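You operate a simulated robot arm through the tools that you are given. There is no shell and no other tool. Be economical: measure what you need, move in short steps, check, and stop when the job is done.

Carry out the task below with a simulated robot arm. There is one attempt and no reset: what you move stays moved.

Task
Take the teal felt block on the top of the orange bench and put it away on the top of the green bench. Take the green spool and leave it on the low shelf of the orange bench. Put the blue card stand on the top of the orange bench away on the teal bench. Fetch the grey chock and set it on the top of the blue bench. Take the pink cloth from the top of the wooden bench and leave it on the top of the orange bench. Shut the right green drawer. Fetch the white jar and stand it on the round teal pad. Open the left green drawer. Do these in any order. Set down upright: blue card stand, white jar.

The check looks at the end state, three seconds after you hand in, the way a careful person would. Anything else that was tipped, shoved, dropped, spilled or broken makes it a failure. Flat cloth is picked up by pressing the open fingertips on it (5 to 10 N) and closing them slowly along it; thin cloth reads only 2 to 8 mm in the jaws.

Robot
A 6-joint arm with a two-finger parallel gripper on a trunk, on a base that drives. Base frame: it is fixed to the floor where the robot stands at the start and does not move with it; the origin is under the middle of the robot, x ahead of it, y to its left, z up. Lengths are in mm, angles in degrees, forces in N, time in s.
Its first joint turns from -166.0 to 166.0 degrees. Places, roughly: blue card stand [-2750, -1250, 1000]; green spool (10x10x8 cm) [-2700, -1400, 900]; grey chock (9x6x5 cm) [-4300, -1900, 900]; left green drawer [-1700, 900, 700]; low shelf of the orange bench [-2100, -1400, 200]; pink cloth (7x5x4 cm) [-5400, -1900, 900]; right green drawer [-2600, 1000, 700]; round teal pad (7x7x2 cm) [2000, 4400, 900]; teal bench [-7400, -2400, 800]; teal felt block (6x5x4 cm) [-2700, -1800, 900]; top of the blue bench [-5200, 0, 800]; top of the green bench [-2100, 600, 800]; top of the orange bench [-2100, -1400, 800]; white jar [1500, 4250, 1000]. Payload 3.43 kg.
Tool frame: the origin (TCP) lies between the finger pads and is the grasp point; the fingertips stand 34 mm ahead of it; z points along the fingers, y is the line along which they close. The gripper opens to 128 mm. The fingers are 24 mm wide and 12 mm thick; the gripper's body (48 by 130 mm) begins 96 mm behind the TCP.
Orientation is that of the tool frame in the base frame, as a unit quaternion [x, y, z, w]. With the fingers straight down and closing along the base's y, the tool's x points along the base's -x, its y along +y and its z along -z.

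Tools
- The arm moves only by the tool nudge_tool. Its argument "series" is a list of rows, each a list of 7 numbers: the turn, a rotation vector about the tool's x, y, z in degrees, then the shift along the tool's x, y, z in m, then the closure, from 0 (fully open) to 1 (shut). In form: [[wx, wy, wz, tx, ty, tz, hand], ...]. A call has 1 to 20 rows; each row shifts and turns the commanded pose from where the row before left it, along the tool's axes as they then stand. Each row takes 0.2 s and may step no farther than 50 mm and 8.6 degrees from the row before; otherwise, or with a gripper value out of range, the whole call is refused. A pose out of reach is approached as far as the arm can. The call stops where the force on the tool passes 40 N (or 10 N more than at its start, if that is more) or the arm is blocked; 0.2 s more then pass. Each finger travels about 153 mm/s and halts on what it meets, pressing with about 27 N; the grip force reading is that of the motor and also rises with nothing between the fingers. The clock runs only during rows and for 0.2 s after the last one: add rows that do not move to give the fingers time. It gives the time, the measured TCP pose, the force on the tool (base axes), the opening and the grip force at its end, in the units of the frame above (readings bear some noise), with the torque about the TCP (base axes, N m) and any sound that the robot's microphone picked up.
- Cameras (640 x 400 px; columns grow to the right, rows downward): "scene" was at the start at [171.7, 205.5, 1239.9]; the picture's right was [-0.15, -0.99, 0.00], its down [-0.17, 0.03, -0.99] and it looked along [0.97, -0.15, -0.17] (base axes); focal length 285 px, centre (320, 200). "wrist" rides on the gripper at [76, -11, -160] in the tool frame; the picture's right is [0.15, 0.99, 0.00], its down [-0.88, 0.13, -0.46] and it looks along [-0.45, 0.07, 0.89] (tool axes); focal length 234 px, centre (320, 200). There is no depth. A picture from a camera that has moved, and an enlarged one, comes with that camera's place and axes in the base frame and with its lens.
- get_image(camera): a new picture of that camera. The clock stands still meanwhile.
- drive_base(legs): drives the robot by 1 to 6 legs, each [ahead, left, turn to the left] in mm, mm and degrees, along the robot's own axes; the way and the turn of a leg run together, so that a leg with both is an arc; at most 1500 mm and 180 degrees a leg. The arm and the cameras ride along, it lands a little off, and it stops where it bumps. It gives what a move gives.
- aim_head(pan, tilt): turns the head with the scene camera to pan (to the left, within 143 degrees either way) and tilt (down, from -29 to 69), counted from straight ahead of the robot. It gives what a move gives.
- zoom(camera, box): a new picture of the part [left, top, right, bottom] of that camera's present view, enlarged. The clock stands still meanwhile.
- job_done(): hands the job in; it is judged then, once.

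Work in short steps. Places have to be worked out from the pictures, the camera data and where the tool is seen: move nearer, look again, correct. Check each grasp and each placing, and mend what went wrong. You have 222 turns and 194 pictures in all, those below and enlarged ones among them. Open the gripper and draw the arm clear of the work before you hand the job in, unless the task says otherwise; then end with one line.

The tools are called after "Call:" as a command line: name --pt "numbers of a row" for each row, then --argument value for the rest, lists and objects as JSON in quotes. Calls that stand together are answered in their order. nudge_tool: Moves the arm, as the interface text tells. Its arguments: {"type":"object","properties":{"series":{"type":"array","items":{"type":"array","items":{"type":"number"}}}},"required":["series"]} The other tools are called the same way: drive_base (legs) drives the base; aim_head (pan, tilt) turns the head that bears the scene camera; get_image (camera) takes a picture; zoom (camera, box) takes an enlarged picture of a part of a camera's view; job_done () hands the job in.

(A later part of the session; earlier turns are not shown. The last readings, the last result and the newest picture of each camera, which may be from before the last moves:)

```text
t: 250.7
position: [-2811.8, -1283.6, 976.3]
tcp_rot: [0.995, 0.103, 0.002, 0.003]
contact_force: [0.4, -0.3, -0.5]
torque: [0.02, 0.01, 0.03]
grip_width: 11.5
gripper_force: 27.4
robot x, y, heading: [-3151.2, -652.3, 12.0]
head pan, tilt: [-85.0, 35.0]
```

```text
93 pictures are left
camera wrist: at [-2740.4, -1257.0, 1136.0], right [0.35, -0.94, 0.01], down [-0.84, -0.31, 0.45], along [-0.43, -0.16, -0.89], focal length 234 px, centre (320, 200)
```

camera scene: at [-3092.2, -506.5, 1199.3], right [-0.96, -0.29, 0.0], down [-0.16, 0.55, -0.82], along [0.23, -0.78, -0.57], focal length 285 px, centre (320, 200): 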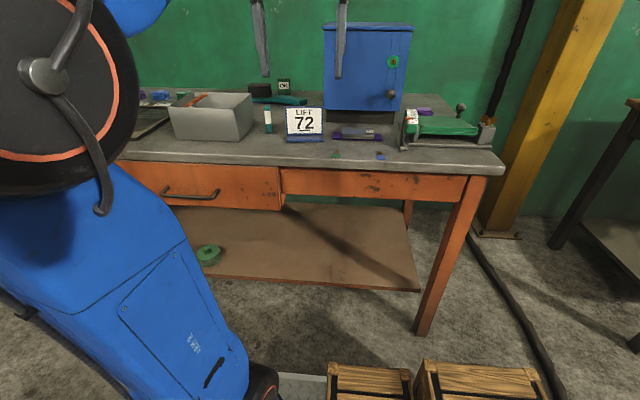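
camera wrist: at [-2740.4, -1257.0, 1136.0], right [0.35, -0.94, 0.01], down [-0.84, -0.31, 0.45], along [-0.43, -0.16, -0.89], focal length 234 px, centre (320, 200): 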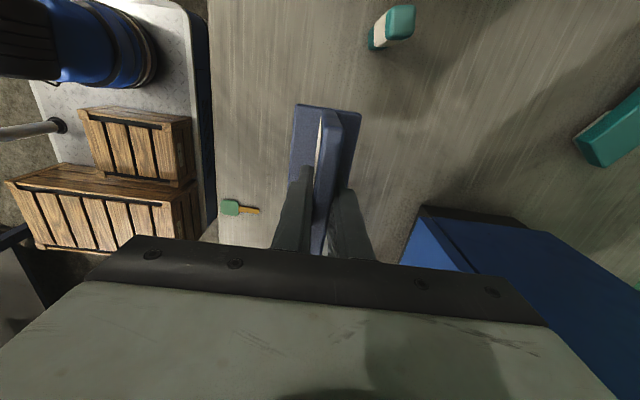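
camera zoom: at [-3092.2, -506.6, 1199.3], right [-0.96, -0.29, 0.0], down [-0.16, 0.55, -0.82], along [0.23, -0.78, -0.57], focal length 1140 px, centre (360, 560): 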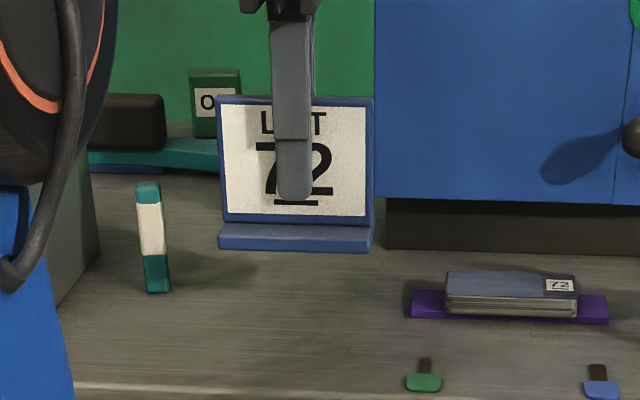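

Held upright. I raise and retract it, then look west along the route to the teal bench.

Call:
nudge_tool --pt "0 0 0 0 0 -0.045 1" --pt "0 0 0 0 0 -0.045 1" --pt "0 0 0 0 0 -0.045 1" --pt "0 0 0 0 -0.042 -0.01 1" --pt "0 0 0 0 -0.042 0 1" --pt "0 0 0 0 -0.042 0 1" --pt "0 0 0 0 -0.042 0 1" --pt "0 0 0 0 -0.042 0 1" --pt "0 0 0 0 -0.04 0 1" --pt "0 0 0 0 0 0 1"

Call:
aim_head --pan -143 --tilt 10

Call:
get_image --camera "scene"

```text
t: 252.8
position: [-2864.2, -1038.9, 1119.8]
tcp_rot: [0.995, 0.104, 0.001, 0.003]
contact_force: [0.2, 0.1, -0.4]
torque: [0.04, 0.01, 0.02]
grip_width: 11.4
gripper_force: 27.2
robot x, y, heading: [-3152.3, -653.9, 11.3]
head pan, tilt: [-85.0, 35.0]
```

```text
t: 254.1
position: [-2864.4, -1039.9, 1120.7]
tcp_rot: [0.995, 0.104, 0.0, 0.002]
contact_force: [0.2, 0.3, -0.2]
torque: [-0.02, 0.0, 0.03]
grip_width: 11.2
gripper_force: 27.5
robot x, y, heading: [-3150.3, -654.4, 11.7]
head pan, tilt: [-143.0, 10.0]
```

```text
92 pictures are left
camera scene: at [-3178.8, -492.0, 1239.5], right [-0.75, 0.66, 0.0], down [0.11, 0.13, -0.98], along [-0.65, -0.74, -0.17], focal length 285 px, centre (320, 200)
```

scene: 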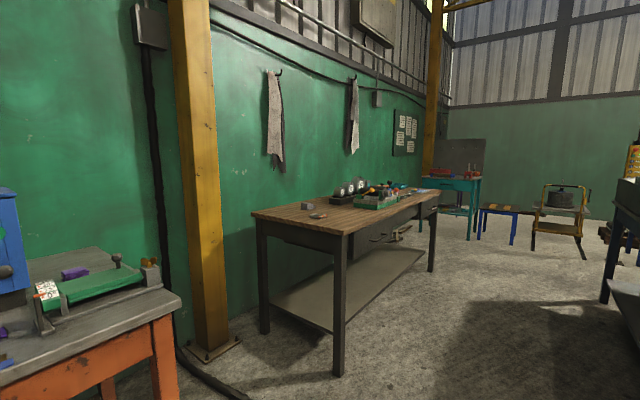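

The route west between the wooden and blue benches is open. I drive backwards along it.

Call:
drive_base --legs '[[-1500, 0, 0], [-1500, 0, 0]]'

Call:
aim_head --pan -130 --tilt 15

Call:
get_image --camera "scene"

```text
t: 268.5
position: [-5780.7, -1672.1, 1120.6]
tcp_rot: [0.994, 0.109, 0.001, 0.003]
contact_force: [-0.2, -0.6, -0.5]
torque: [0.01, -0.01, 0.02]
grip_width: 11.3
gripper_force: 27.6
robot x, y, heading: [-6068.4, -1289.8, 12.1]
head pan, tilt: [-143.0, 10.0]
```

```text
t: 269.3
position: [-5780.5, -1671.8, 1119.8]
tcp_rot: [0.994, 0.109, 0.002, 0.003]
contact_force: [0.8, 0.2, -0.6]
torque: [0.05, 0.03, -0.01]
grip_width: 11.6
gripper_force: 26.8
robot x, y, heading: [-6072.3, -1292.4, 12.0]
head pan, tilt: [-130.0, 15.0]
```

```text
91 pictures are left
camera scene: at [-6084.1, -1139.9, 1231.4], right [-0.88, 0.47, 0.0], down [0.12, 0.23, -0.97], along [-0.45, -0.85, -0.26], focal length 285 px, centre (320, 200)
```

scene: 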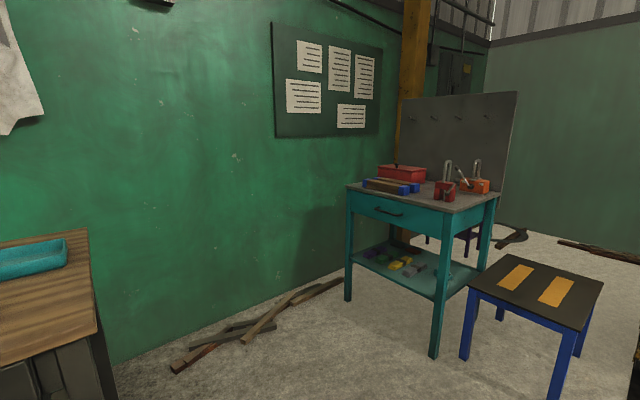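

The teal bench's open front faces east. I turn so the arm points west, go round, and come alongside it.

Call:
drive_base --legs '[[0, 0, -90], [0, -760, 0], [560, 0, 0]]'

Call:
aim_head --pan -80 --tilt 30

Call:
get_image --camera "scene"

Call:
get_image --camera "wrist"

```text
t: 280.0
position: [-7086.7, -2276.9, 1120.4]
tcp_rot: [0.778, -0.629, -0.001, 0.003]
contact_force: [-0.1, 0.0, -0.2]
torque: [-0.02, -0.03, -0.01]
grip_width: 11.6
gripper_force: 26.5
robot x, y, heading: [-6703.3, -1986.7, -78.4]
head pan, tilt: [-130.0, 15.0]
```

```text
t: 281.2
position: [-7087.8, -2276.8, 1120.4]
tcp_rot: [0.778, -0.628, -0.001, 0.004]
contact_force: [0.2, 0.4, -0.8]
torque: [0.02, -0.01, 0.01]
grip_width: 11.6
gripper_force: 26.7
robot x, y, heading: [-6698.3, -1988.5, -78.1]
head pan, tilt: [-80.0, 30.0]
```

```text
90 pictures are left
camera scene: at [-6554.1, -2055.1, 1207.2], right [-0.37, 0.93, 0.0], down [0.46, 0.19, -0.87], along [-0.8, -0.32, -0.5], focal length 285 px, centre (320, 200)
```

scene: 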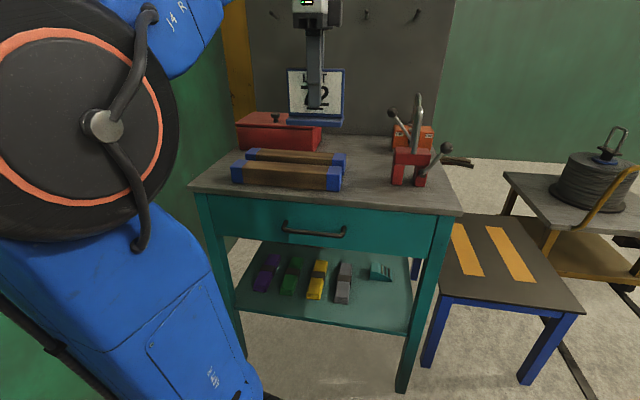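

```text
89 pictures are left
camera wrist: at [-7058.4, -2348.1, 1279.8], right [-0.94, -0.35, 0.01], down [-0.31, 0.84, 0.46], along [-0.16, 0.42, -0.89], focal length 234 px, centre (320, 200)
```

wrist: 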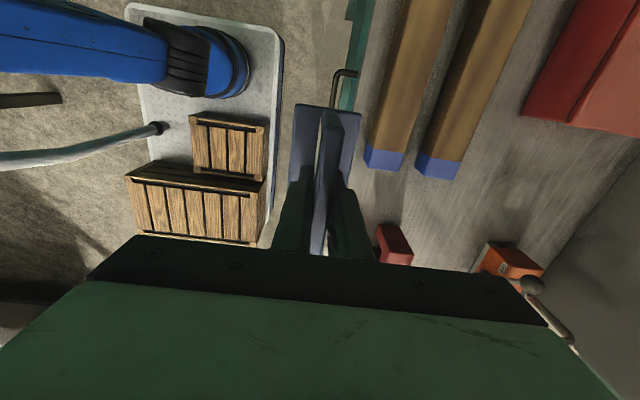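

There is free space behind the wooden bars, between toolbox and clamps, about (-7405,-2262). I carry the stand over it at height.

Call:
nudge_tool --pt "0 0 0 -0.0101 0.0383 0 1" --pt "0 0 0 -0.0101 0.0383 0 1" --pt "0 0 0 -0.0101 0.0383 0 1" --pt "0 0 0 -0.0101 0.0383 0 1" --pt "0 0 0 -0.0101 0.0383 0 1" --pt "0 0 0 -0.0101 0.0383 0 1" --pt "0 0 0 -0.0101 0.0383 0 1" --pt "0 0 0 -0.0101 0.0383 0 1" --pt "0 0 0 0 0 0 1"

Call:
get_image --camera "wrist"

Call:
zoom --camera "scene" --box '[200, 40, 480, 220]'

```text
t: 283.2
position: [-7398.3, -2260.5, 1112.6]
tcp_rot: [0.778, -0.629, -0.003, 0.004]
contact_force: [0.4, -0.3, -0.6]
torque: [-0.02, -0.06, 0.01]
grip_width: 11.3
gripper_force: 26.8
out of reach, approached as far as the arm can: row 8
robot x, y, heading: [-6697.4, -1986.5, -78.4]
head pan, tilt: [-80.0, 30.0]
```

```text
88 pictures are left
camera wrist: at [-7368.7, -2332.2, 1271.8], right [-0.94, -0.35, 0.01], down [-0.31, 0.84, 0.46], along [-0.17, 0.42, -0.89], focal length 234 px, centre (320, 200)
```

wrist: 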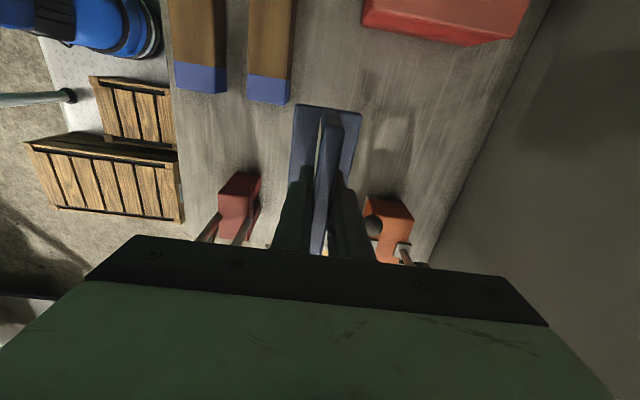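

```text
2.22 times, centred on (340, 130) of scene
camera zoom: at [-6554.2, -2055.2, 1207.2], right [-0.37, 0.93, 0.0], down [0.46, 0.19, -0.87], along [-0.8, -0.32, -0.5], focal length 634 px, centre (276, 356)
```

zoom: 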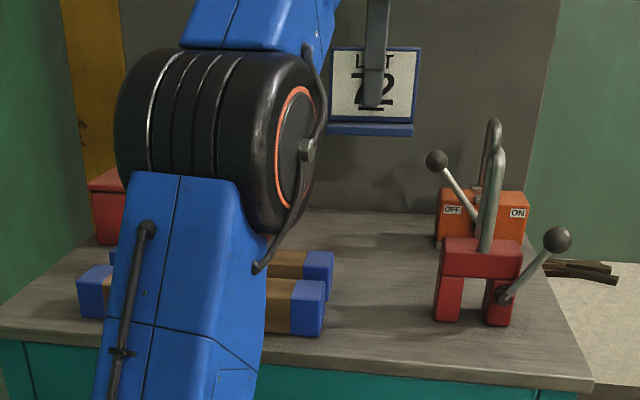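

Triangulated, the clamp's ball handle at (-7509,-2187,994) is well clear. I lower the stand.

Call:
nudge_tool --pt "0 0 0 0 0 0.045 1" --pt "0 0 0 0 0 0.045 1" --pt "0 0 0 0 0 0.045 1" --pt "0 0 0 0 0 0.03 1" --pt "0 0 0 0 0 0 1"

Call:
zoom --camera "scene" --box '[200, 40, 480, 220]'

```text
t: 284.4
position: [-7398.7, -2262.8, 947.8]
tcp_rot: [0.778, -0.628, -0.001, 0.003]
contact_force: [0.8, 1.1, -1.0]
torque: [0.01, -0.03, -0.03]
grip_width: 11.6
gripper_force: 27.0
robot x, y, heading: [-6701.4, -1989.5, -78.2]
head pan, tilt: [-80.0, 30.0]
```

```text
2.22 times, centred on (340, 130) of scene
camera zoom: at [-6554.2, -2055.1, 1207.1], right [-0.37, 0.93, 0.0], down [0.46, 0.19, -0.87], along [-0.8, -0.32, -0.5], focal length 634 px, centre (276, 356)
```

zoom: 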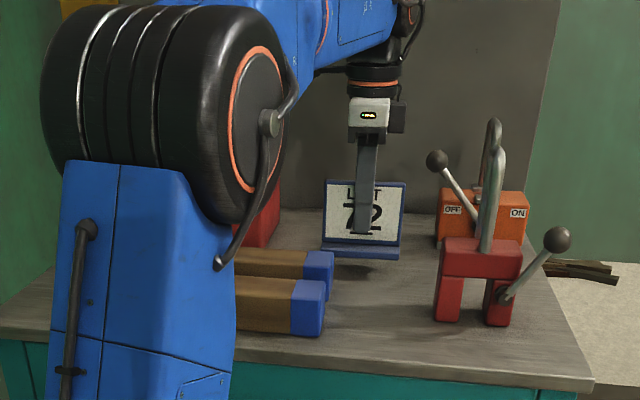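

Space is clear beneath. I continue down in small steps to contact.

Call:
nudge_tool --pt "0 0 0 0 0 0.015 1" --pt "0 0 0 0 0 0.008 1" --pt "0 0 0 0 0 0.003 1" --pt "0 0 0 0 0 0.002 1" --pt "0 0 0 0 0 0 1"

```text
t: 285.6
position: [-7398.3, -2262.4, 918.5]
tcp_rot: [0.778, -0.628, 0.0, 0.003]
contact_force: [0.8, -0.3, -0.9]
torque: [-0.02, 0.01, 0.0]
grip_width: 11.6
gripper_force: 27.1
robot x, y, heading: [-6698.7, -1989.6, -78.4]
head pan, tilt: [-80.0, 30.0]
```

Call:
nudge_tool --pt "0 0 0 0 0 0.002 1" --pt "0 0 0 0 0 0.0015 1" --pt "0 0 0 0 0 0.0015 1" --pt "0 0 0 0 0 0 1"

Call:
zoom --camera "scene" --box '[310, 110, 410, 180]'

```text
t: 286.6
position: [-7398.4, -2261.6, 914.9]
tcp_rot: [0.777, -0.629, -0.002, 0.004]
contact_force: [-4.8, -1.6, 21.9]
torque: [0.09, -0.33, 0.01]
grip_width: 11.8
gripper_force: 27.2
robot x, y, heading: [-6701.2, -1993.8, -78.0]
head pan, tilt: [-80.0, 30.0]
```

```text
5.71 times, centred on (360, 145) of scene
camera zoom: at [-6553.8, -2055.0, 1207.1], right [-0.37, 0.93, 0.0], down [0.46, 0.19, -0.87], along [-0.8, -0.32, -0.5], focal length 1629 px, centre (91, 514)
```

zoom: 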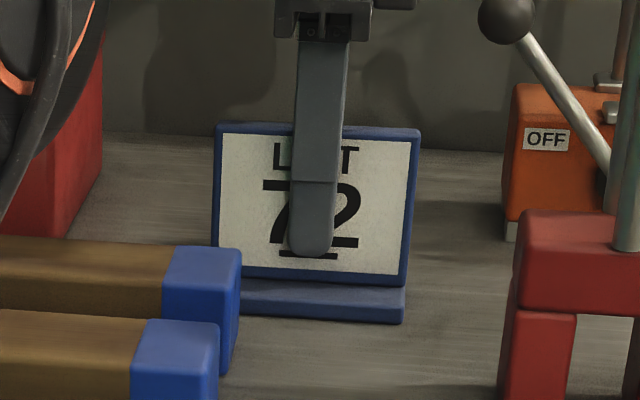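

Stand is on the bench (22 N). I ease 1 mm up, open the fingers and rise.

Call:
nudge_tool --pt "0 0 0 0 0 -0.0015 1" --pt "0 0 0 0 0 0 0.85" --pt "0 0 0 0 0 0 0.7" --pt "0 0 0 0 0 0 0.55" --pt "0 0 0 0 0 0 0.5" --pt "0 0 0 0 0 -0.03 0.5" --pt "0 0 0 0 0 -0.045 0.5" --pt "0 0 0 0 0 -0.045 0.5" --pt "0 0 0 0 0 -0.045 0.5" --pt "0 0 0 0 -0.03 -0.03 0.5" --pt "0 0 0 0 0 0 0.5"

Call:
zoom --camera "scene" --box '[290, 80, 430, 190]'

```text
t: 289.0
position: [-7369.4, -2254.1, 1111.7]
tcp_rot: [0.778, -0.629, -0.001, 0.003]
contact_force: [-0.4, -0.1, -0.3]
torque: [0.0, 0.02, -0.01]
grip_width: 63.9
gripper_force: 0.0
robot x, y, heading: [-6700.3, -1993.3, -78.3]
head pan, tilt: [-80.0, 30.0]
```

```text
3.64 times, centred on (360, 135) of scene
camera zoom: at [-6554.2, -2055.2, 1207.1], right [-0.37, 0.93, 0.0], down [0.46, 0.19, -0.87], along [-0.8, -0.32, -0.5], focal length 1037 px, centre (174, 436)
```

zoom: 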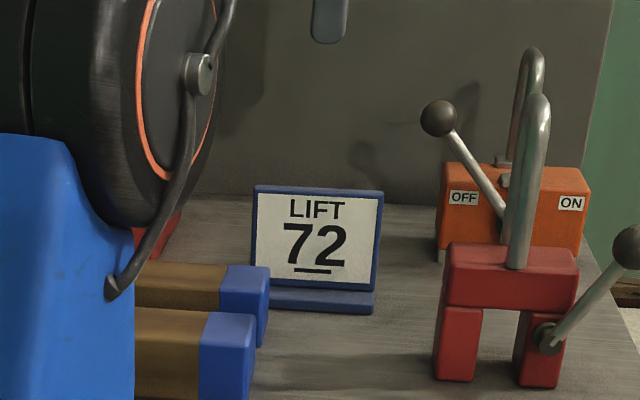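

Card stand is upright on the teal bench. I retract, turn the tool back, and drive back to the wooden bench for the cloth and chock.

Call:
nudge_tool --pt "0 0 0 0 -0.045 0 0" --pt "0 0 0 0 -0.045 0 0" --pt "0 0 0 0 -0.045 0 0" --pt "0 0 0 0 -0.045 0 0" --pt "0 0 0 0 -0.045 0 0" --pt "0 0 0 0 -0.035 0 0" --pt "0 0 -8.06 0 0 0 0" --pt "0 0 -8.06 0 0 0 0" --pt "0 0 -8.06 0 0 0 0" --pt "0 0 -8.06 0 0 0 0" --pt "0 0 -8.06 0 0 0 0" --pt "0 0 -8.06 0 0 0 0" --pt "0 0 -8.06 0 0 0 0" --pt "0 0 -8.06 0 0 0 0" --pt "0 0 -8.06 0 0 0 0" --pt "0 0 -8.06 0 0 0 0" --pt "0 0 -8.06 0 0 0 0" --pt "0 0 0 0 0 0 0"

Call:
drive_base --legs '[[-560, 0, 0], [0, 760, 0], [0, 0, 90], [650, 0, 0]]'

Call:
aim_head --pan -85 --tilt 28

Call:
get_image --camera "scene"

```text
t: 292.8
position: [-7114.1, -2201.2, 1109.6]
tcp_rot: [0.995, 0.095, -0.003, 0.001]
contact_force: [0.3, -0.1, 0.0]
torque: [-0.02, 0.0, 0.01]
grip_width: 128.1
gripper_force: 0.2
robot x, y, heading: [-6701.9, -1985.8, -78.5]
head pan, tilt: [-80.0, 30.0]
```

```text
t: 306.7
position: [-5237.1, -1575.8, 1108.5]
tcp_rot: [0.642, 0.767, -0.001, 0.003]
contact_force: [0.0, -0.4, -0.2]
torque: [-0.01, 0.01, 0.0]
grip_width: 127.8
gripper_force: 0.1
robot x, y, heading: [-5448.5, -1160.9, 11.2]
head pan, tilt: [-80.0, 30.0]
```

```text
t: 307.3
position: [-5237.4, -1576.0, 1108.9]
tcp_rot: [0.642, 0.766, -0.002, 0.002]
contact_force: [-0.4, 0.6, -0.4]
torque: [-0.01, -0.02, 0.01]
grip_width: 127.8
gripper_force: 0.1
robot x, y, heading: [-5447.8, -1157.3, 11.2]
head pan, tilt: [-85.0, 28.0]
```

```text
83 pictures are left
camera scene: at [-5385.6, -1016.8, 1210.3], right [-0.96, -0.28, 0.0], down [-0.13, 0.45, -0.88], along [0.25, -0.85, -0.47], focal length 285 px, centre (320, 200)
```

scene: 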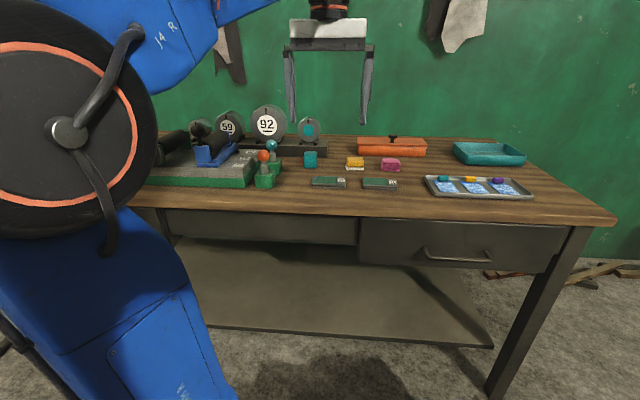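

A pink folded item is at (391,164). I zoom.

Call:
zoom --camera "scene" --box '[290, 130, 440, 200]'

Call:
get_image --camera "wrist"

```text
4.27 times, centred on (365, 165) of scene
camera zoom: at [-5385.6, -1016.8, 1210.3], right [-0.96, -0.28, 0.0], down [-0.13, 0.45, -0.88], along [0.25, -0.85, -0.47], focal length 1216 px, centre (128, 349)
```

zoom: 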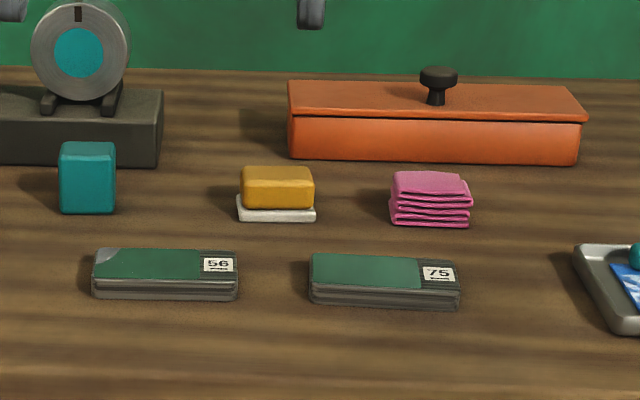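

```text
81 pictures are left
camera wrist: at [-5261.6, -1502.6, 1268.3], right [0.95, 0.32, 0.0], down [0.28, -0.84, 0.46], along [0.15, -0.44, -0.89], focal length 234 px, centre (320, 200)
```

wrist: 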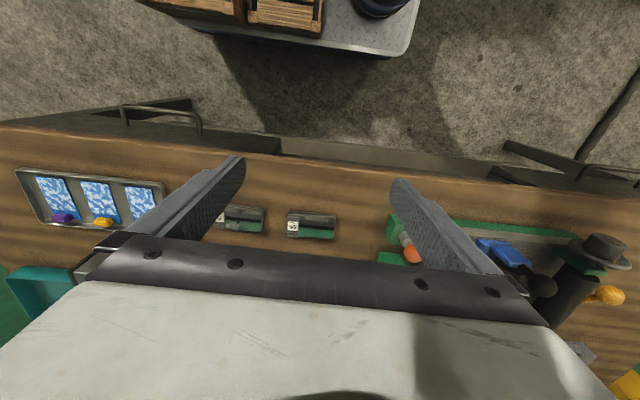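

The pink cloth is a folded stack at ≈(-5361,-1952). I move above it.

Call:
nudge_tool --pt "0 0 0 -0.0341 -0.0187 0 0" --pt "0 0 0 -0.0341 -0.0187 0 0" --pt "0 0 0 -0.0341 -0.0187 0 0" --pt "0 0 0 -0.0341 -0.0187 0 0" --pt "0 0 0 -0.0341 -0.0187 0 0" --pt "0 0 0 -0.0341 -0.0187 0 0" --pt "0 0 0 -0.0341 -0.0187 0 0" --pt "0 0 0 -0.0341 -0.0187 0.01 0" --pt "0 0 0 -0.03 -0.0187 0.02 0" --pt "0 0 0 -0.02 -0.0187 0.03 0" --pt "0 0 0 0 0 0 0"

Call:
get_image --camera "wrist"

```text
t: 309.7
position: [-5363.4, -1926.2, 1045.6]
tcp_rot: [0.642, 0.767, -0.002, 0.002]
contact_force: [-0.3, -0.5, -0.2]
torque: [-0.03, 0.03, 0.01]
grip_width: 127.9
gripper_force: 0.0
out of reach, approached as far as the arm can: row 8
robot x, y, heading: [-5445.8, -1163.1, 11.4]
head pan, tilt: [-85.0, 28.0]
```

```text
80 pictures are left
camera wrist: at [-5388.3, -1852.4, 1204.6], right [0.95, 0.32, 0.0], down [0.28, -0.84, 0.46], along [0.15, -0.44, -0.89], focal length 234 px, centre (320, 200)
```

wrist: 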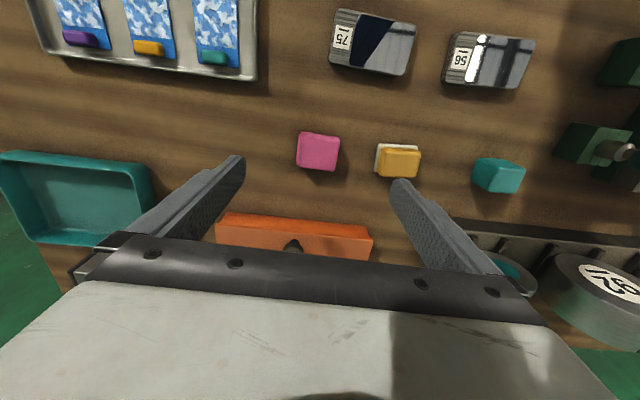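

Cloth directly ahead at (-5362,-1939). I narrow to 100 mm to spare the yellow eraser and descend around it.

Call:
nudge_tool --pt "0 0 0 -0.014 -0.001 0.02 0.22" --pt "0 0 0 0 0 0.045 0.22" --pt "0 0 0 0 0 0.045 0.22" --pt "0 0 0 0 0 0.03 0.22" --pt "0 0 0 0 0 0.014 0.22" --pt "0 0 0 0 0 0 0.22"

Call:
get_image --camera "wrist"

```text
t: 311.1
position: [-5362.9, -1939.4, 892.1]
tcp_rot: [0.642, 0.767, -0.002, 0.001]
contact_force: [-0.2, -0.1, 0.1]
torque: [0.02, 0.02, 0.01]
grip_width: 100.0
gripper_force: 0.2
robot x, y, heading: [-5445.8, -1158.7, 11.3]
head pan, tilt: [-85.0, 28.0]
```

```text
79 pictures are left
camera wrist: at [-5386.2, -1865.6, 1051.0], right [0.95, 0.32, 0.0], down [0.28, -0.84, 0.46], along [0.15, -0.44, -0.89], focal length 234 px, centre (320, 200)
```

wrist: 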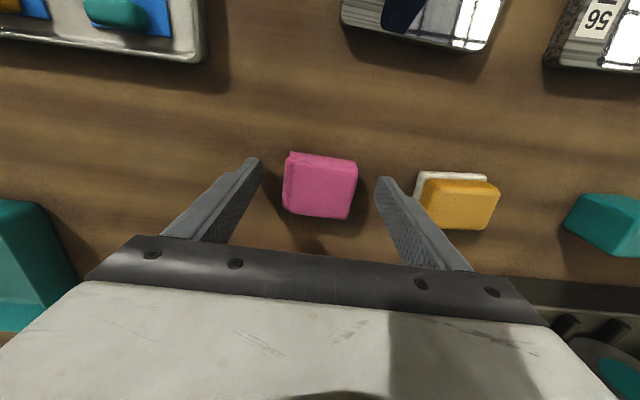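

Centred. I lower 4 mm and close.

Call:
nudge_tool --pt "0 0 0 0 0 0.004 0.3" --pt "0 0 0 0 0 0 0.45" --pt "0 0 0 0 0 0 0.6" --pt "0 0 0 0 0 0 0.7" --pt "0 0 0 0 0 0 0.7" --pt "0 0 0 0 0 -0.01 0.7" --pt "0 0 0 0 0 -0.03 0.7" --pt "0 0 0 0 0 -0.04 0.7" --pt "0 0 0 0 0 0 0.7"

Call:
get_image --camera "wrist"

```text
t: 313.1
position: [-5361.0, -1938.6, 967.4]
tcp_rot: [0.641, 0.767, -0.001, 0.003]
contact_force: [0.4, 0.9, -0.3]
torque: [0.02, 0.01, 0.01]
grip_width: 61.0
gripper_force: 26.6
robot x, y, heading: [-5448.1, -1156.7, 11.4]
head pan, tilt: [-85.0, 28.0]
```

```text
78 pictures are left
camera wrist: at [-5385.9, -1865.8, 1127.6], right [0.95, 0.32, 0.0], down [0.28, -0.84, 0.46], along [0.15, -0.44, -0.89], focal length 234 px, centre (320, 200)
```

wrist: 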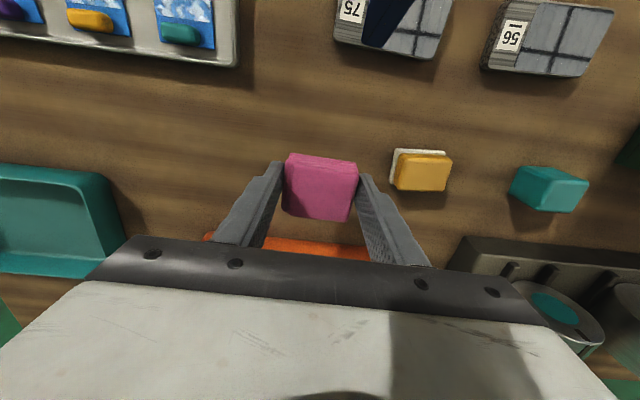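

Cloth held (61 mm). I raise, retract and drive east to the orange bench.

Call:
nudge_tool --pt "0 0 0 0 0 -0.045 0.7" --pt "0 0 0 0 0 -0.045 0.7" --pt "0 0 0 0.03 0.01 -0.035 0.7" --pt "0 0 0 0.04 0.015 0 0.7" --pt "0 0 0 0.04 0.015 0 0.7" --pt "0 0 0 0.04 0.015 0 0.7" --pt "0 0 0 0.04 0.015 0 0.7" --pt "0 0 0 0.04 0.015 0 0.7" --pt "0 0 0 0.04 0.015 0 0.7" --pt "0 0 0 0.04 0.015 0 0.7" --pt "0 0 0 0 0 0 0.7"

Call:
drive_base --legs '[[1500, 0, 0], [850, 43, 0]]'

Call:
get_image --camera "scene"

Call:
get_image --camera "wrist"

```text
t: 315.5
position: [-5300.6, -1599.4, 1075.6]
tcp_rot: [0.642, 0.767, -0.001, 0.003]
contact_force: [-0.1, -0.2, -0.9]
torque: [-0.01, 0.02, 0.0]
grip_width: 60.9
gripper_force: 27.3
out of reach, approached as far as the arm can: row 2, 3
robot x, y, heading: [-5446.4, -1161.6, 11.2]
head pan, tilt: [-85.0, 28.0]
```

```text
t: 327.1
position: [-3009.1, -1092.6, 1076.5]
tcp_rot: [0.64, 0.768, 0.0, 0.003]
contact_force: [0.8, -0.2, -0.3]
torque: [0.02, 0.01, 0.02]
grip_width: 60.6
gripper_force: 27.1
robot x, y, heading: [-3153.6, -650.4, 11.6]
head pan, tilt: [-85.0, 28.0]
```

```text
77 pictures are left
camera scene: at [-3095.6, -509.7, 1210.3], right [-0.96, -0.28, 0.0], down [-0.13, 0.45, -0.88], along [0.25, -0.85, -0.47], focal length 285 px, centre (320, 200)
```

scene: 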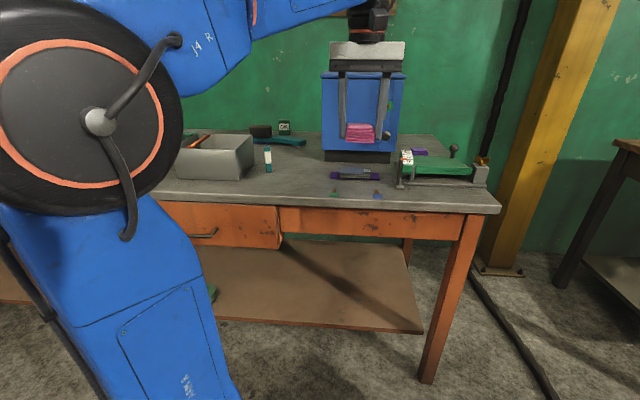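

```text
76 pictures are left
camera wrist: at [-3033.2, -1019.4, 1235.4], right [0.95, 0.32, 0.0], down [0.29, -0.84, 0.46], along [0.15, -0.44, -0.89], focal length 234 px, centre (320, 200)
```

wrist: 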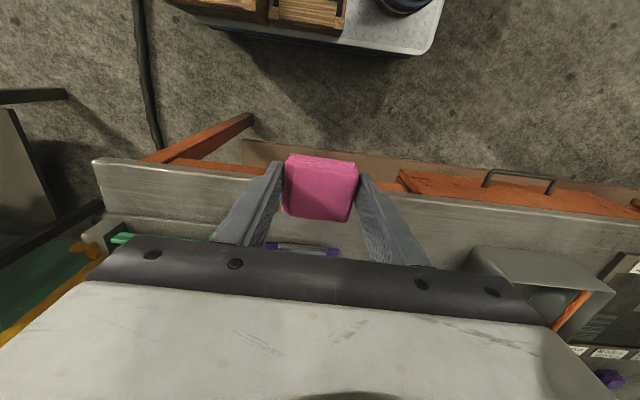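

I move over the vacated spot at (-2815,-1275) and lower.

Call:
nudge_tool --pt "0 0 0 -0.0357 0.0263 0 0.7" --pt "0 0 0 -0.0357 0.0263 0 0.7" --pt "0 0 0 -0.0357 0.0263 0 0.7" --pt "0 0 0 -0.0357 0.0263 0 0.7" --pt "0 0 0 -0.0357 0.0263 0 0.7" --pt "0 0 0 -0.0357 0.0263 0 0.7" --pt "0 0 0 0 0 0.045 0.7" --pt "0 0 0 0 0 0.045 0.7" --pt "0 0 0 0 0 0.04 0.7" --pt "0 0 0 0 0 0 0.7"

Call:
get_image --camera "wrist"

```text
t: 329.2
position: [-2816.0, -1275.4, 949.1]
tcp_rot: [0.641, 0.768, -0.001, 0.002]
contact_force: [-0.2, 0.4, -0.9]
torque: [0.01, 0.02, 0.01]
grip_width: 61.1
gripper_force: 27.2
robot x, y, heading: [-3156.5, -651.4, 11.5]
head pan, tilt: [-85.0, 28.0]
```

```text
75 pictures are left
camera wrist: at [-2839.2, -1201.8, 1107.3], right [0.95, 0.32, 0.0], down [0.29, -0.84, 0.46], along [0.15, -0.44, -0.89], focal length 234 px, centre (320, 200)
```

wrist: 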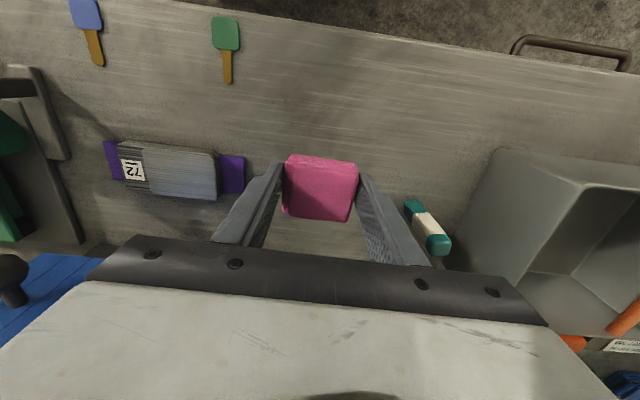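

Free spot; I shift 30 mm toward the front for finger room and lower to contact.

Call:
nudge_tool --pt "0 0 0 0.03 0 0.02 0.7" --pt "0 0 0 0 0 0.03 0.7" --pt "0 0 0 0 0 0.006 0.7" --pt "0 0 0 0 0 0.003 0.7" --pt "0 0 0 0 0 0.002 0.7" --pt "0 0 0 0 0 0 0.7"

```text
t: 330.6
position: [-2818.5, -1245.5, 887.4]
tcp_rot: [0.64, 0.768, -0.001, 0.003]
contact_force: [1.0, -1.8, 12.9]
torque: [-0.08, 0.14, -0.02]
grip_width: 60.9
gripper_force: 26.6
robot x, y, heading: [-3155.0, -656.5, 11.8]
head pan, tilt: [-85.0, 28.0]
```

Contact. I open and rise, then check.

Call:
nudge_tool --pt "0 0 0 0 0 0 0.4" --pt "0 0 0 0 0 0 0.25" --pt "0 0 0 0 0 0 0.2" --pt "0 0 0 0 0 -0.03 0.2" --pt "0 0 0 0 0 -0.045 0.2" --pt "0 0 0 0 0 -0.045 0.2" --pt "0 0 0 0 0 -0.045 0.2" --pt "0 0 0 0.04 0 -0.02 0.2" --pt "0 0 0 0.045 0 0 0" --pt "0 0 0 0.045 0 0 0" --pt "0 0 0 0.045 0 0 0" --pt "0 0 0 0 0 0 0"

Call:
zoom --camera "scene" --box '[230, 110, 450, 240]'

```text
t: 333.2
position: [-2853.5, -1072.8, 1069.4]
tcp_rot: [0.641, 0.768, -0.001, 0.003]
contact_force: [0.2, -0.3, -0.2]
torque: [0.03, 0.03, -0.03]
grip_width: 128.2
gripper_force: 0.1
robot x, y, heading: [-3156.6, -655.5, 11.8]
head pan, tilt: [-85.0, 28.0]
```

```text
2.91 times, centred on (340, 175) of scene
camera zoom: at [-3095.6, -509.8, 1210.3], right [-0.96, -0.28, 0.0], down [-0.13, 0.45, -0.88], along [0.25, -0.85, -0.47], focal length 829 px, centre (262, 273)
```

zoom: 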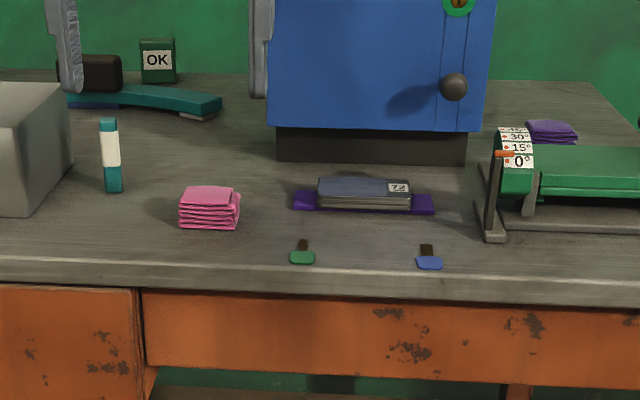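

Cloth is in place. Now back west to the east end of the wooden bench for the chock.

Call:
drive_base --legs '[[-1500, 0, 0]]'

Call:
get_image --camera "scene"

Call:
get_image --camera "wrist"

```text
t: 340.7
position: [-4323.6, -1372.0, 1069.8]
tcp_rot: [0.642, 0.767, 0.0, 0.003]
contact_force: [0.2, 0.3, 0.8]
torque: [0.0, -0.07, 0.02]
grip_width: 128.1
gripper_force: 0.2
robot x, y, heading: [-4621.7, -950.7, 11.3]
head pan, tilt: [-85.0, 28.0]
```

```text
73 pictures are left
camera scene: at [-4565.7, -808.0, 1210.3], right [-0.96, -0.28, 0.0], down [-0.13, 0.45, -0.88], along [0.25, -0.85, -0.47], focal length 285 px, centre (320, 200)
```

scene: 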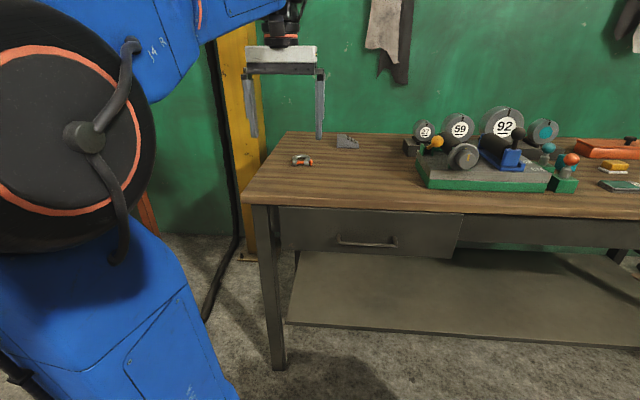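

```text
72 pictures are left
camera wrist: at [-4348.9, -1298.5, 1229.3], right [0.95, 0.32, 0.0], down [0.28, -0.84, 0.46], along [0.15, -0.44, -0.89], focal length 234 px, centre (320, 200)
```

wrist: 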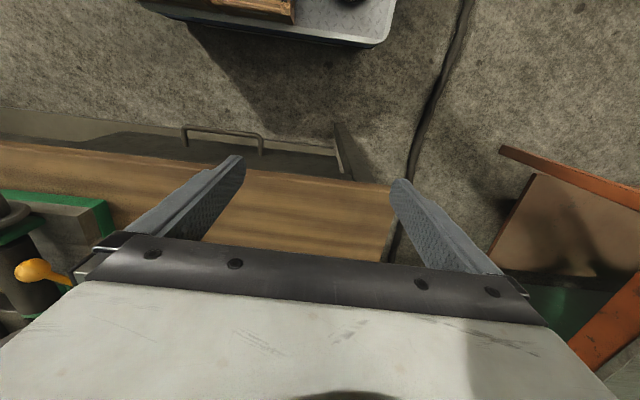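

The grey chock is at the back, ≈(-4347,-1952), so I need to be closer with a tilted tool. I sidestep 150 mm toward the bench and zoom.

Call:
drive_base --legs '[[0, -150, 0]]'

Call:
zoom --camera "scene" --box '[270, 110, 430, 200]'

```text
t: 342.1
position: [-4295.0, -1519.2, 1070.1]
tcp_rot: [0.641, 0.767, -0.001, 0.003]
contact_force: [-0.1, 0.2, -0.3]
torque: [-0.04, 0.0, -0.02]
grip_width: 128.3
gripper_force: 0.0
robot x, y, heading: [-4596.5, -1097.8, 11.5]
head pan, tilt: [-85.0, 28.0]
```

```text
4.00 times, centred on (350, 155) of scene
camera zoom: at [-4536.0, -955.5, 1210.3], right [-0.96, -0.28, 0.0], down [-0.13, 0.45, -0.88], along [0.25, -0.85, -0.47], focal length 1140 px, centre (200, 380)
```

zoom: 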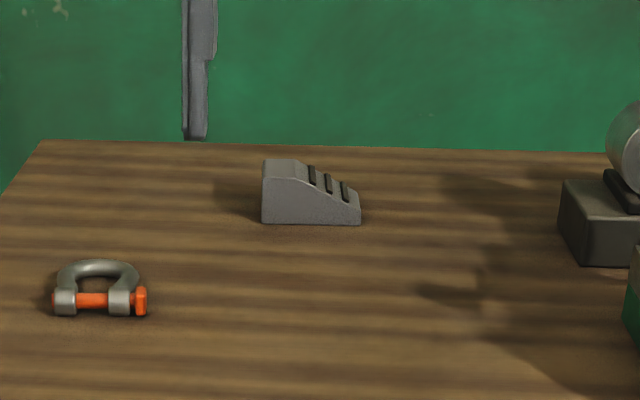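

The chock is ~90 mm long with upright ends, so I can grip it end to end. I tilt 43° and approach to 150 mm short of it.

Call:
nudge_tool --pt "0 -8.6 0 0 0 0 0" --pt "0 -8.6 0 0 0 0 0" --pt "0 -8.6 0 0 0 0 0" --pt "0 -8.6 0 0 0 0 0" --pt "0 -8.6 0 0 0 0 0" --pt "0 0 0 -0.0216 -0.0163 0.0328 0" --pt "0 0 0 -0.0216 -0.0163 0.0328 0" --pt "0 0 0 -0.0216 -0.0163 0.0328 0" --pt "0 0 0 -0.0216 -0.0163 0.0328 0" --pt "0 0 0 -0.0216 -0.0163 0.0328 0" --pt "0 0 0 -0.0216 -0.0163 0.0328 0" --pt "0 0 0 -0.0216 -0.0163 0.0328 0" --pt "0 0 0 -0.0216 -0.0163 0.0328 0" --pt "0 0 0 0 0 0 0"

Call:
get_image --camera "wrist"

```text
t: 345.1
position: [-4370.0, -1842.1, 995.4]
tcp_rot: [0.597, 0.713, -0.236, 0.283]
contact_force: [-0.3, 0.3, -0.1]
torque: [0.0, 0.01, 0.01]
grip_width: 128.1
gripper_force: 0.0
robot x, y, heading: [-4599.7, -1101.2, 11.1]
head pan, tilt: [-85.0, 28.0]
```

```text
70 pictures are left
camera wrist: at [-4409.4, -1683.4, 1060.4], right [0.95, 0.28, -0.1], down [0.18, -0.3, 0.94], along [0.23, -0.91, -0.34], focal length 234 px, centre (320, 200)
```

wrist: 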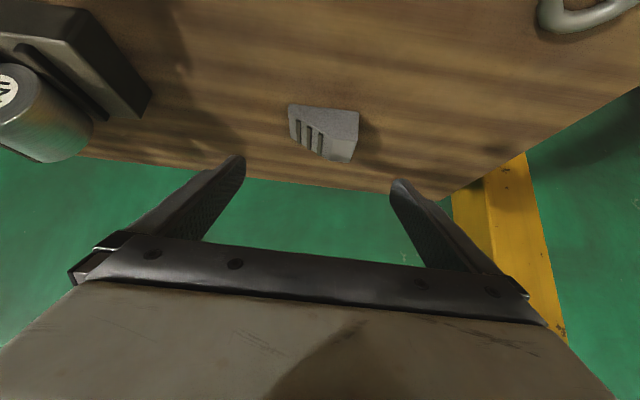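

Chock centre refined to ≈(-4352,-1946). I advance 140 mm with a small correction.

Call:
nudge_tool --pt "0 0 0 0.0078 -0.0005 0.04 0" --pt "0 0 0 0 0 0.045 0" --pt "0 0 0 0 0 0.035 0" --pt "0 0 0 0 0 0.02 0" --pt "0 0 0 0 0 0 0"

Call:
get_image --camera "wrist"

```text
t: 346.2
position: [-4354.1, -1931.7, 888.8]
tcp_rot: [0.596, 0.713, -0.236, 0.284]
contact_force: [0.6, 0.8, -0.2]
torque: [0.01, 0.05, 0.01]
grip_width: 127.9
gripper_force: 0.1
robot x, y, heading: [-4597.5, -1097.6, 11.5]
head pan, tilt: [-85.0, 28.0]
```

```text
69 pictures are left
camera wrist: at [-4393.0, -1772.5, 953.7], right [0.95, 0.28, -0.1], down [0.19, -0.3, 0.94], along [0.23, -0.91, -0.34], focal length 234 px, centre (320, 200)
```

wrist: 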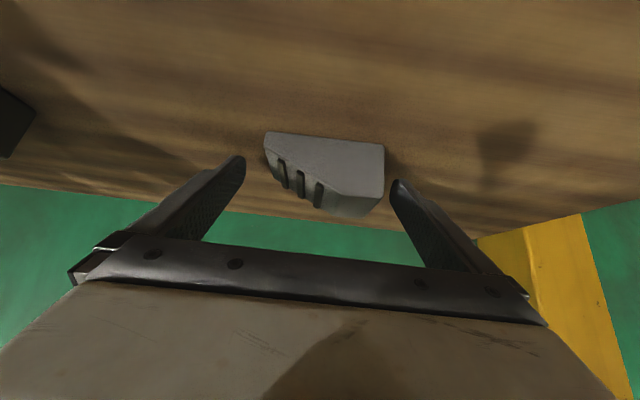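

Chock is between the fingers. I go 12 mm further in horizontally, then close.

Call:
nudge_tool --pt "0 0 0 -0.0075 0.003 0.0097 0" --pt "0 0 0 0 0 0 0.1" --pt "0 0 0 0 0 0 0.25" --pt "0 0 0 0 0 0 0.4" --pt "0 0 0 0 0 0 0.5" --pt "0 0 0 0 0 0 0.5"

Call:
get_image --camera "wrist"

```text
t: 347.6
position: [-4347.9, -1943.3, 888.0]
tcp_rot: [0.596, 0.713, -0.236, 0.284]
contact_force: [-1.3, -2.3, 1.8]
torque: [-0.09, 0.13, 0.06]
grip_width: 89.8
gripper_force: 27.0
robot x, y, heading: [-4598.9, -1098.9, 11.4]
head pan, tilt: [-85.0, 28.0]
```

```text
68 pictures are left
camera wrist: at [-4388.2, -1783.8, 952.6], right [0.95, 0.28, -0.1], down [0.18, -0.3, 0.94], along [0.23, -0.91, -0.34], focal length 234 px, centre (320, 200)
```

wrist: 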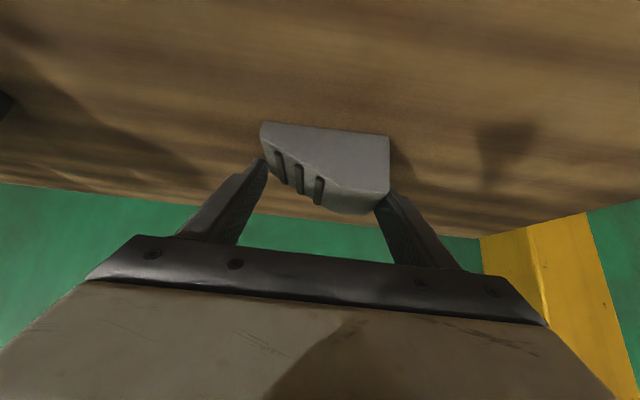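

Gripped at 89.8 mm. I lift slowly and check.

Call:
nudge_tool --pt "0 0 0 -0.0034 0 -0.0037 0.5" --pt "0 0 0 -0.0068 0 -0.0073 0.5" --pt "0 0 0 -0.0136 0 -0.0146 0.5" --pt "0 0 0 -0.0205 0 -0.0219 0.5" --pt "0 0 0 0 0 0 0.5"

Call:
get_image --camera "wrist"

```text
t: 348.9
position: [-4347.9, -1943.1, 952.4]
tcp_rot: [0.597, 0.713, -0.237, 0.283]
contact_force: [0.7, -0.1, -2.0]
torque: [0.02, 0.02, 0.02]
grip_width: 89.9
gripper_force: 26.7
robot x, y, heading: [-4597.2, -1099.0, 11.6]
head pan, tilt: [-85.0, 28.0]
```

```text
67 pictures are left
camera wrist: at [-4387.8, -1782.8, 1017.3], right [0.95, 0.28, -0.1], down [0.18, -0.3, 0.94], along [0.23, -0.91, -0.34], focal length 234 px, centre (320, 200)
```

wrist: 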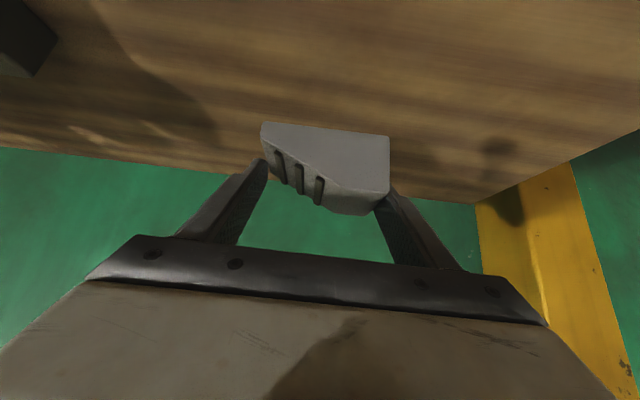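

Chock held. I raise and retract, step away from the bench, and turn 180° so the arm faces the blue bench.

Call:
nudge_tool --pt "0 0 0 -0.0239 0 -0.0256 0.5" --pt "0 0 0 -0.0239 0 -0.0256 0.5" --pt "0 0 0 -0.0239 0 -0.0256 0.5" --pt "0 0 0 -0.0239 0 -0.0256 0.5" --pt "0 0 0 0.0292 0 -0.0273 0.5" --pt "0 0 0 0.0292 0 -0.0273 0.5" --pt "0 0 0 0.0292 0 -0.0273 0.5" --pt "0 0 0 0.0292 0 -0.0273 0.5" --pt "0 0 0 0.0292 0 -0.0273 0.5" --pt "0 0 0 0.0292 0 -0.0273 0.5" --pt "0 0 0 0.0292 0 -0.0273 0.5" --pt "0 0 0 0.0292 0 -0.0273 0.5" --pt "0 0 0 0.0292 0 -0.0273 0.5" --pt "0 0 0 0 0 0 0.5"

Call:
drive_base --legs '[[0, 260, 0], [0, 0, 90], [0, 0, 90]]'

Call:
get_image --camera "scene"

```text
t: 351.9
position: [-4412.1, -1587.6, 1092.0]
tcp_rot: [0.595, 0.714, -0.236, 0.284]
contact_force: [-0.9, -0.4, -1.9]
torque: [0.02, 0.02, 0.0]
grip_width: 90.1
gripper_force: 27.5
robot x, y, heading: [-4597.5, -1100.0, 11.3]
head pan, tilt: [-85.0, 28.0]
```

```text
t: 361.4
position: [-4830.3, -356.8, 1092.9]
tcp_rot: [0.712, -0.597, -0.283, -0.236]
contact_force: [0.0, 0.1, -1.5]
torque: [0.01, 0.0, 0.0]
grip_width: 89.9
gripper_force: 27.5
robot x, y, heading: [-4650.1, -844.9, -169.1]
head pan, tilt: [-85.0, 28.0]
```

```text
66 pictures are left
camera scene: at [-4709.0, -989.4, 1210.3], right [0.96, 0.28, 0.0], down [0.13, -0.45, -0.88], along [-0.25, 0.85, -0.47], focal length 285 px, centre (320, 200)
```

scene: 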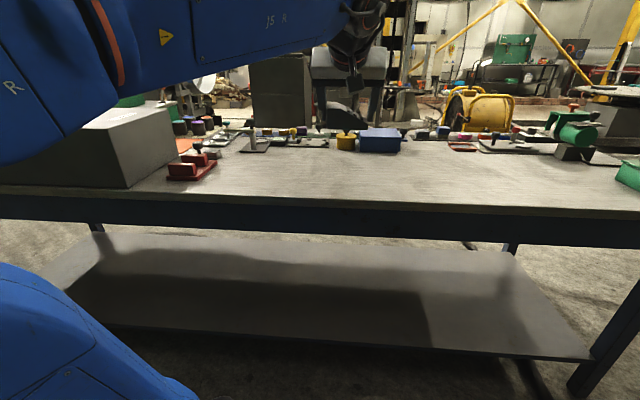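

The blue bench's front half is free. I move 150 mm forward over it and lower to just above.

Call:
nudge_tool --pt "0 0 0 -0.0274 0 0.0256 0.5" --pt "0 0 0 -0.0274 0 0.0256 0.5" --pt "0 0 0 -0.0274 0 0.0256 0.5" --pt "0 0 0 -0.0274 0 0.0256 0.5" --pt "0 0 0 0.0256 0 0.0275 0.5" --pt "0 0 0 0.0256 0 0.0275 0.5" --pt "0 0 0 0.0256 0 0.0275 0.5" --pt "0 0 0 0.0256 0 0.0275 0.5" --pt "0 0 0 0 0 0 0.5"

Call:
get_image --camera "wrist"

```text
t: 363.4
position: [-4859.0, -207.5, 943.9]
tcp_rot: [0.713, -0.597, -0.283, -0.236]
contact_force: [0.0, 0.9, -2.8]
torque: [0.04, 0.01, -0.02]
grip_width: 89.6
gripper_force: 27.3
robot x, y, heading: [-4645.2, -845.3, -168.6]
head pan, tilt: [-85.0, 28.0]
```

```text
65 pictures are left
camera wrist: at [-4818.2, -367.8, 1007.7], right [-0.96, -0.28, -0.1], down [-0.18, 0.3, 0.94], along [-0.23, 0.91, -0.34], focal length 234 px, centre (320, 200)
```

wrist: 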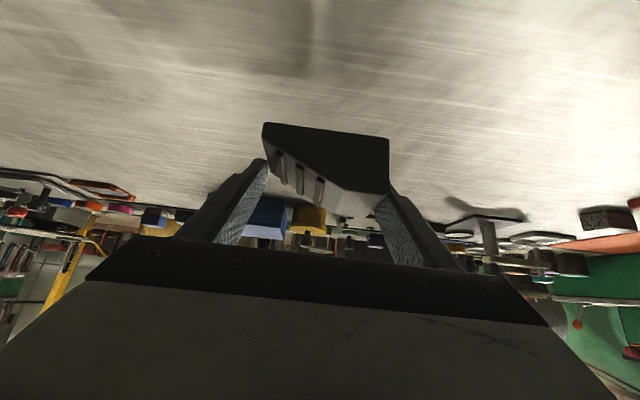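

Clear below. I lower in decreasing steps to contact.

Call:
nudge_tool --pt "0 0 0 0.0205 0 0.0219 0.5" --pt "0 0 0 0.0102 0 0.011 0.5" --pt "0 0 0 0.0034 0 0.0037 0.5" --pt "0 0 0 0.002 0 0.0022 0.5" --pt "0 0 0 0.0014 0 0.0015 0.5" --pt "0 0 0 0 0 0 0.5"

```text
t: 364.8
position: [-4857.4, -207.5, 888.3]
tcp_rot: [0.713, -0.596, -0.284, -0.236]
contact_force: [-0.5, 0.8, 10.9]
torque: [-0.21, -0.6, 0.05]
grip_width: 89.8
gripper_force: 27.0
robot x, y, heading: [-4648.9, -844.4, -169.1]
head pan, tilt: [-85.0, 28.0]
```

Contact at 888. I open and withdraw along the tool axis.

Call:
nudge_tool --pt "0 0 0 0 0 0 0.2" --pt "0 0 0 0 0 0 0.05" --pt "0 0 0 0 0 0 0" --pt "0 0 0 0 0 -0.02 0" --pt "0 0 0 0 0 -0.04 0" --pt "0 0 0 0 0 -0.045 0" --pt "0 0 0 0 0 -0.045 0" --pt "0 0 0 0 0 -0.045 0" --pt "0 0 0 0 0 0 0"

Call:
get_image --camera "wrist"

```text
t: 366.8
position: [-4833.9, -338.0, 1030.3]
tcp_rot: [0.713, -0.597, -0.283, -0.235]
contact_force: [0.4, 0.8, 0.1]
torque: [0.02, -0.01, 0.0]
grip_width: 128.1
gripper_force: 0.1
robot x, y, heading: [-4649.0, -844.3, -168.8]
head pan, tilt: [-85.0, 28.0]
```

```text
64 pictures are left
camera wrist: at [-4793.8, -499.4, 1094.3], right [-0.96, -0.28, -0.1], down [-0.18, 0.3, 0.94], along [-0.23, 0.91, -0.34], focal length 234 px, centre (320, 200)
```

wrist: 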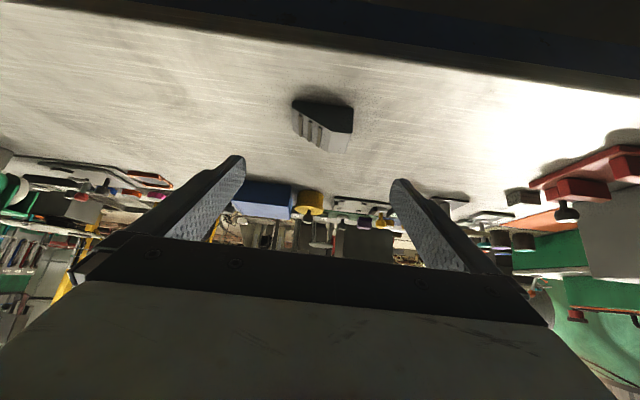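

Chock is on the blue bench. Now the drawers on the green bench's north side: first I straighten the tool, retract, and swing the arm to the front for the drive.

Call:
nudge_tool --pt "0 8.6 0 0 0 -0.02 0" --pt "0 8.6 0 0 0 -0.02 0" --pt "0 8.6 0 0 0 -0.02 0" --pt "0 8.6 0 0 0 0 0" --pt "0 8.6 0 0 0 0 0" --pt "0 0 0 0.04 0 -0.01 0" --pt "0 0 0 0.04 0 -0.01 0" --pt "0 0 0 0.04 0 0 0" --pt "0 0 0 0 0 0 0"

Call:
aim_head --pan 0 --tilt 20

```text
t: 368.8
position: [-4806.5, -490.5, 1098.2]
tcp_rot: [0.766, -0.642, -0.003, -0.001]
contact_force: [-0.1, 0.4, 1.2]
torque: [-0.01, -0.03, -0.01]
grip_width: 127.9
gripper_force: 0.1
robot x, y, heading: [-4643.1, -841.1, -168.9]
head pan, tilt: [-85.0, 28.0]
```

```text
t: 370.3
position: [-4806.9, -489.4, 1098.6]
tcp_rot: [0.766, -0.642, -0.002, -0.001]
contact_force: [0.2, -0.6, 0.1]
torque: [0.01, -0.01, 0.0]
grip_width: 128.0
gripper_force: 0.0
robot x, y, heading: [-4647.8, -848.0, -168.6]
head pan, tilt: [0.0, 20.0]
```

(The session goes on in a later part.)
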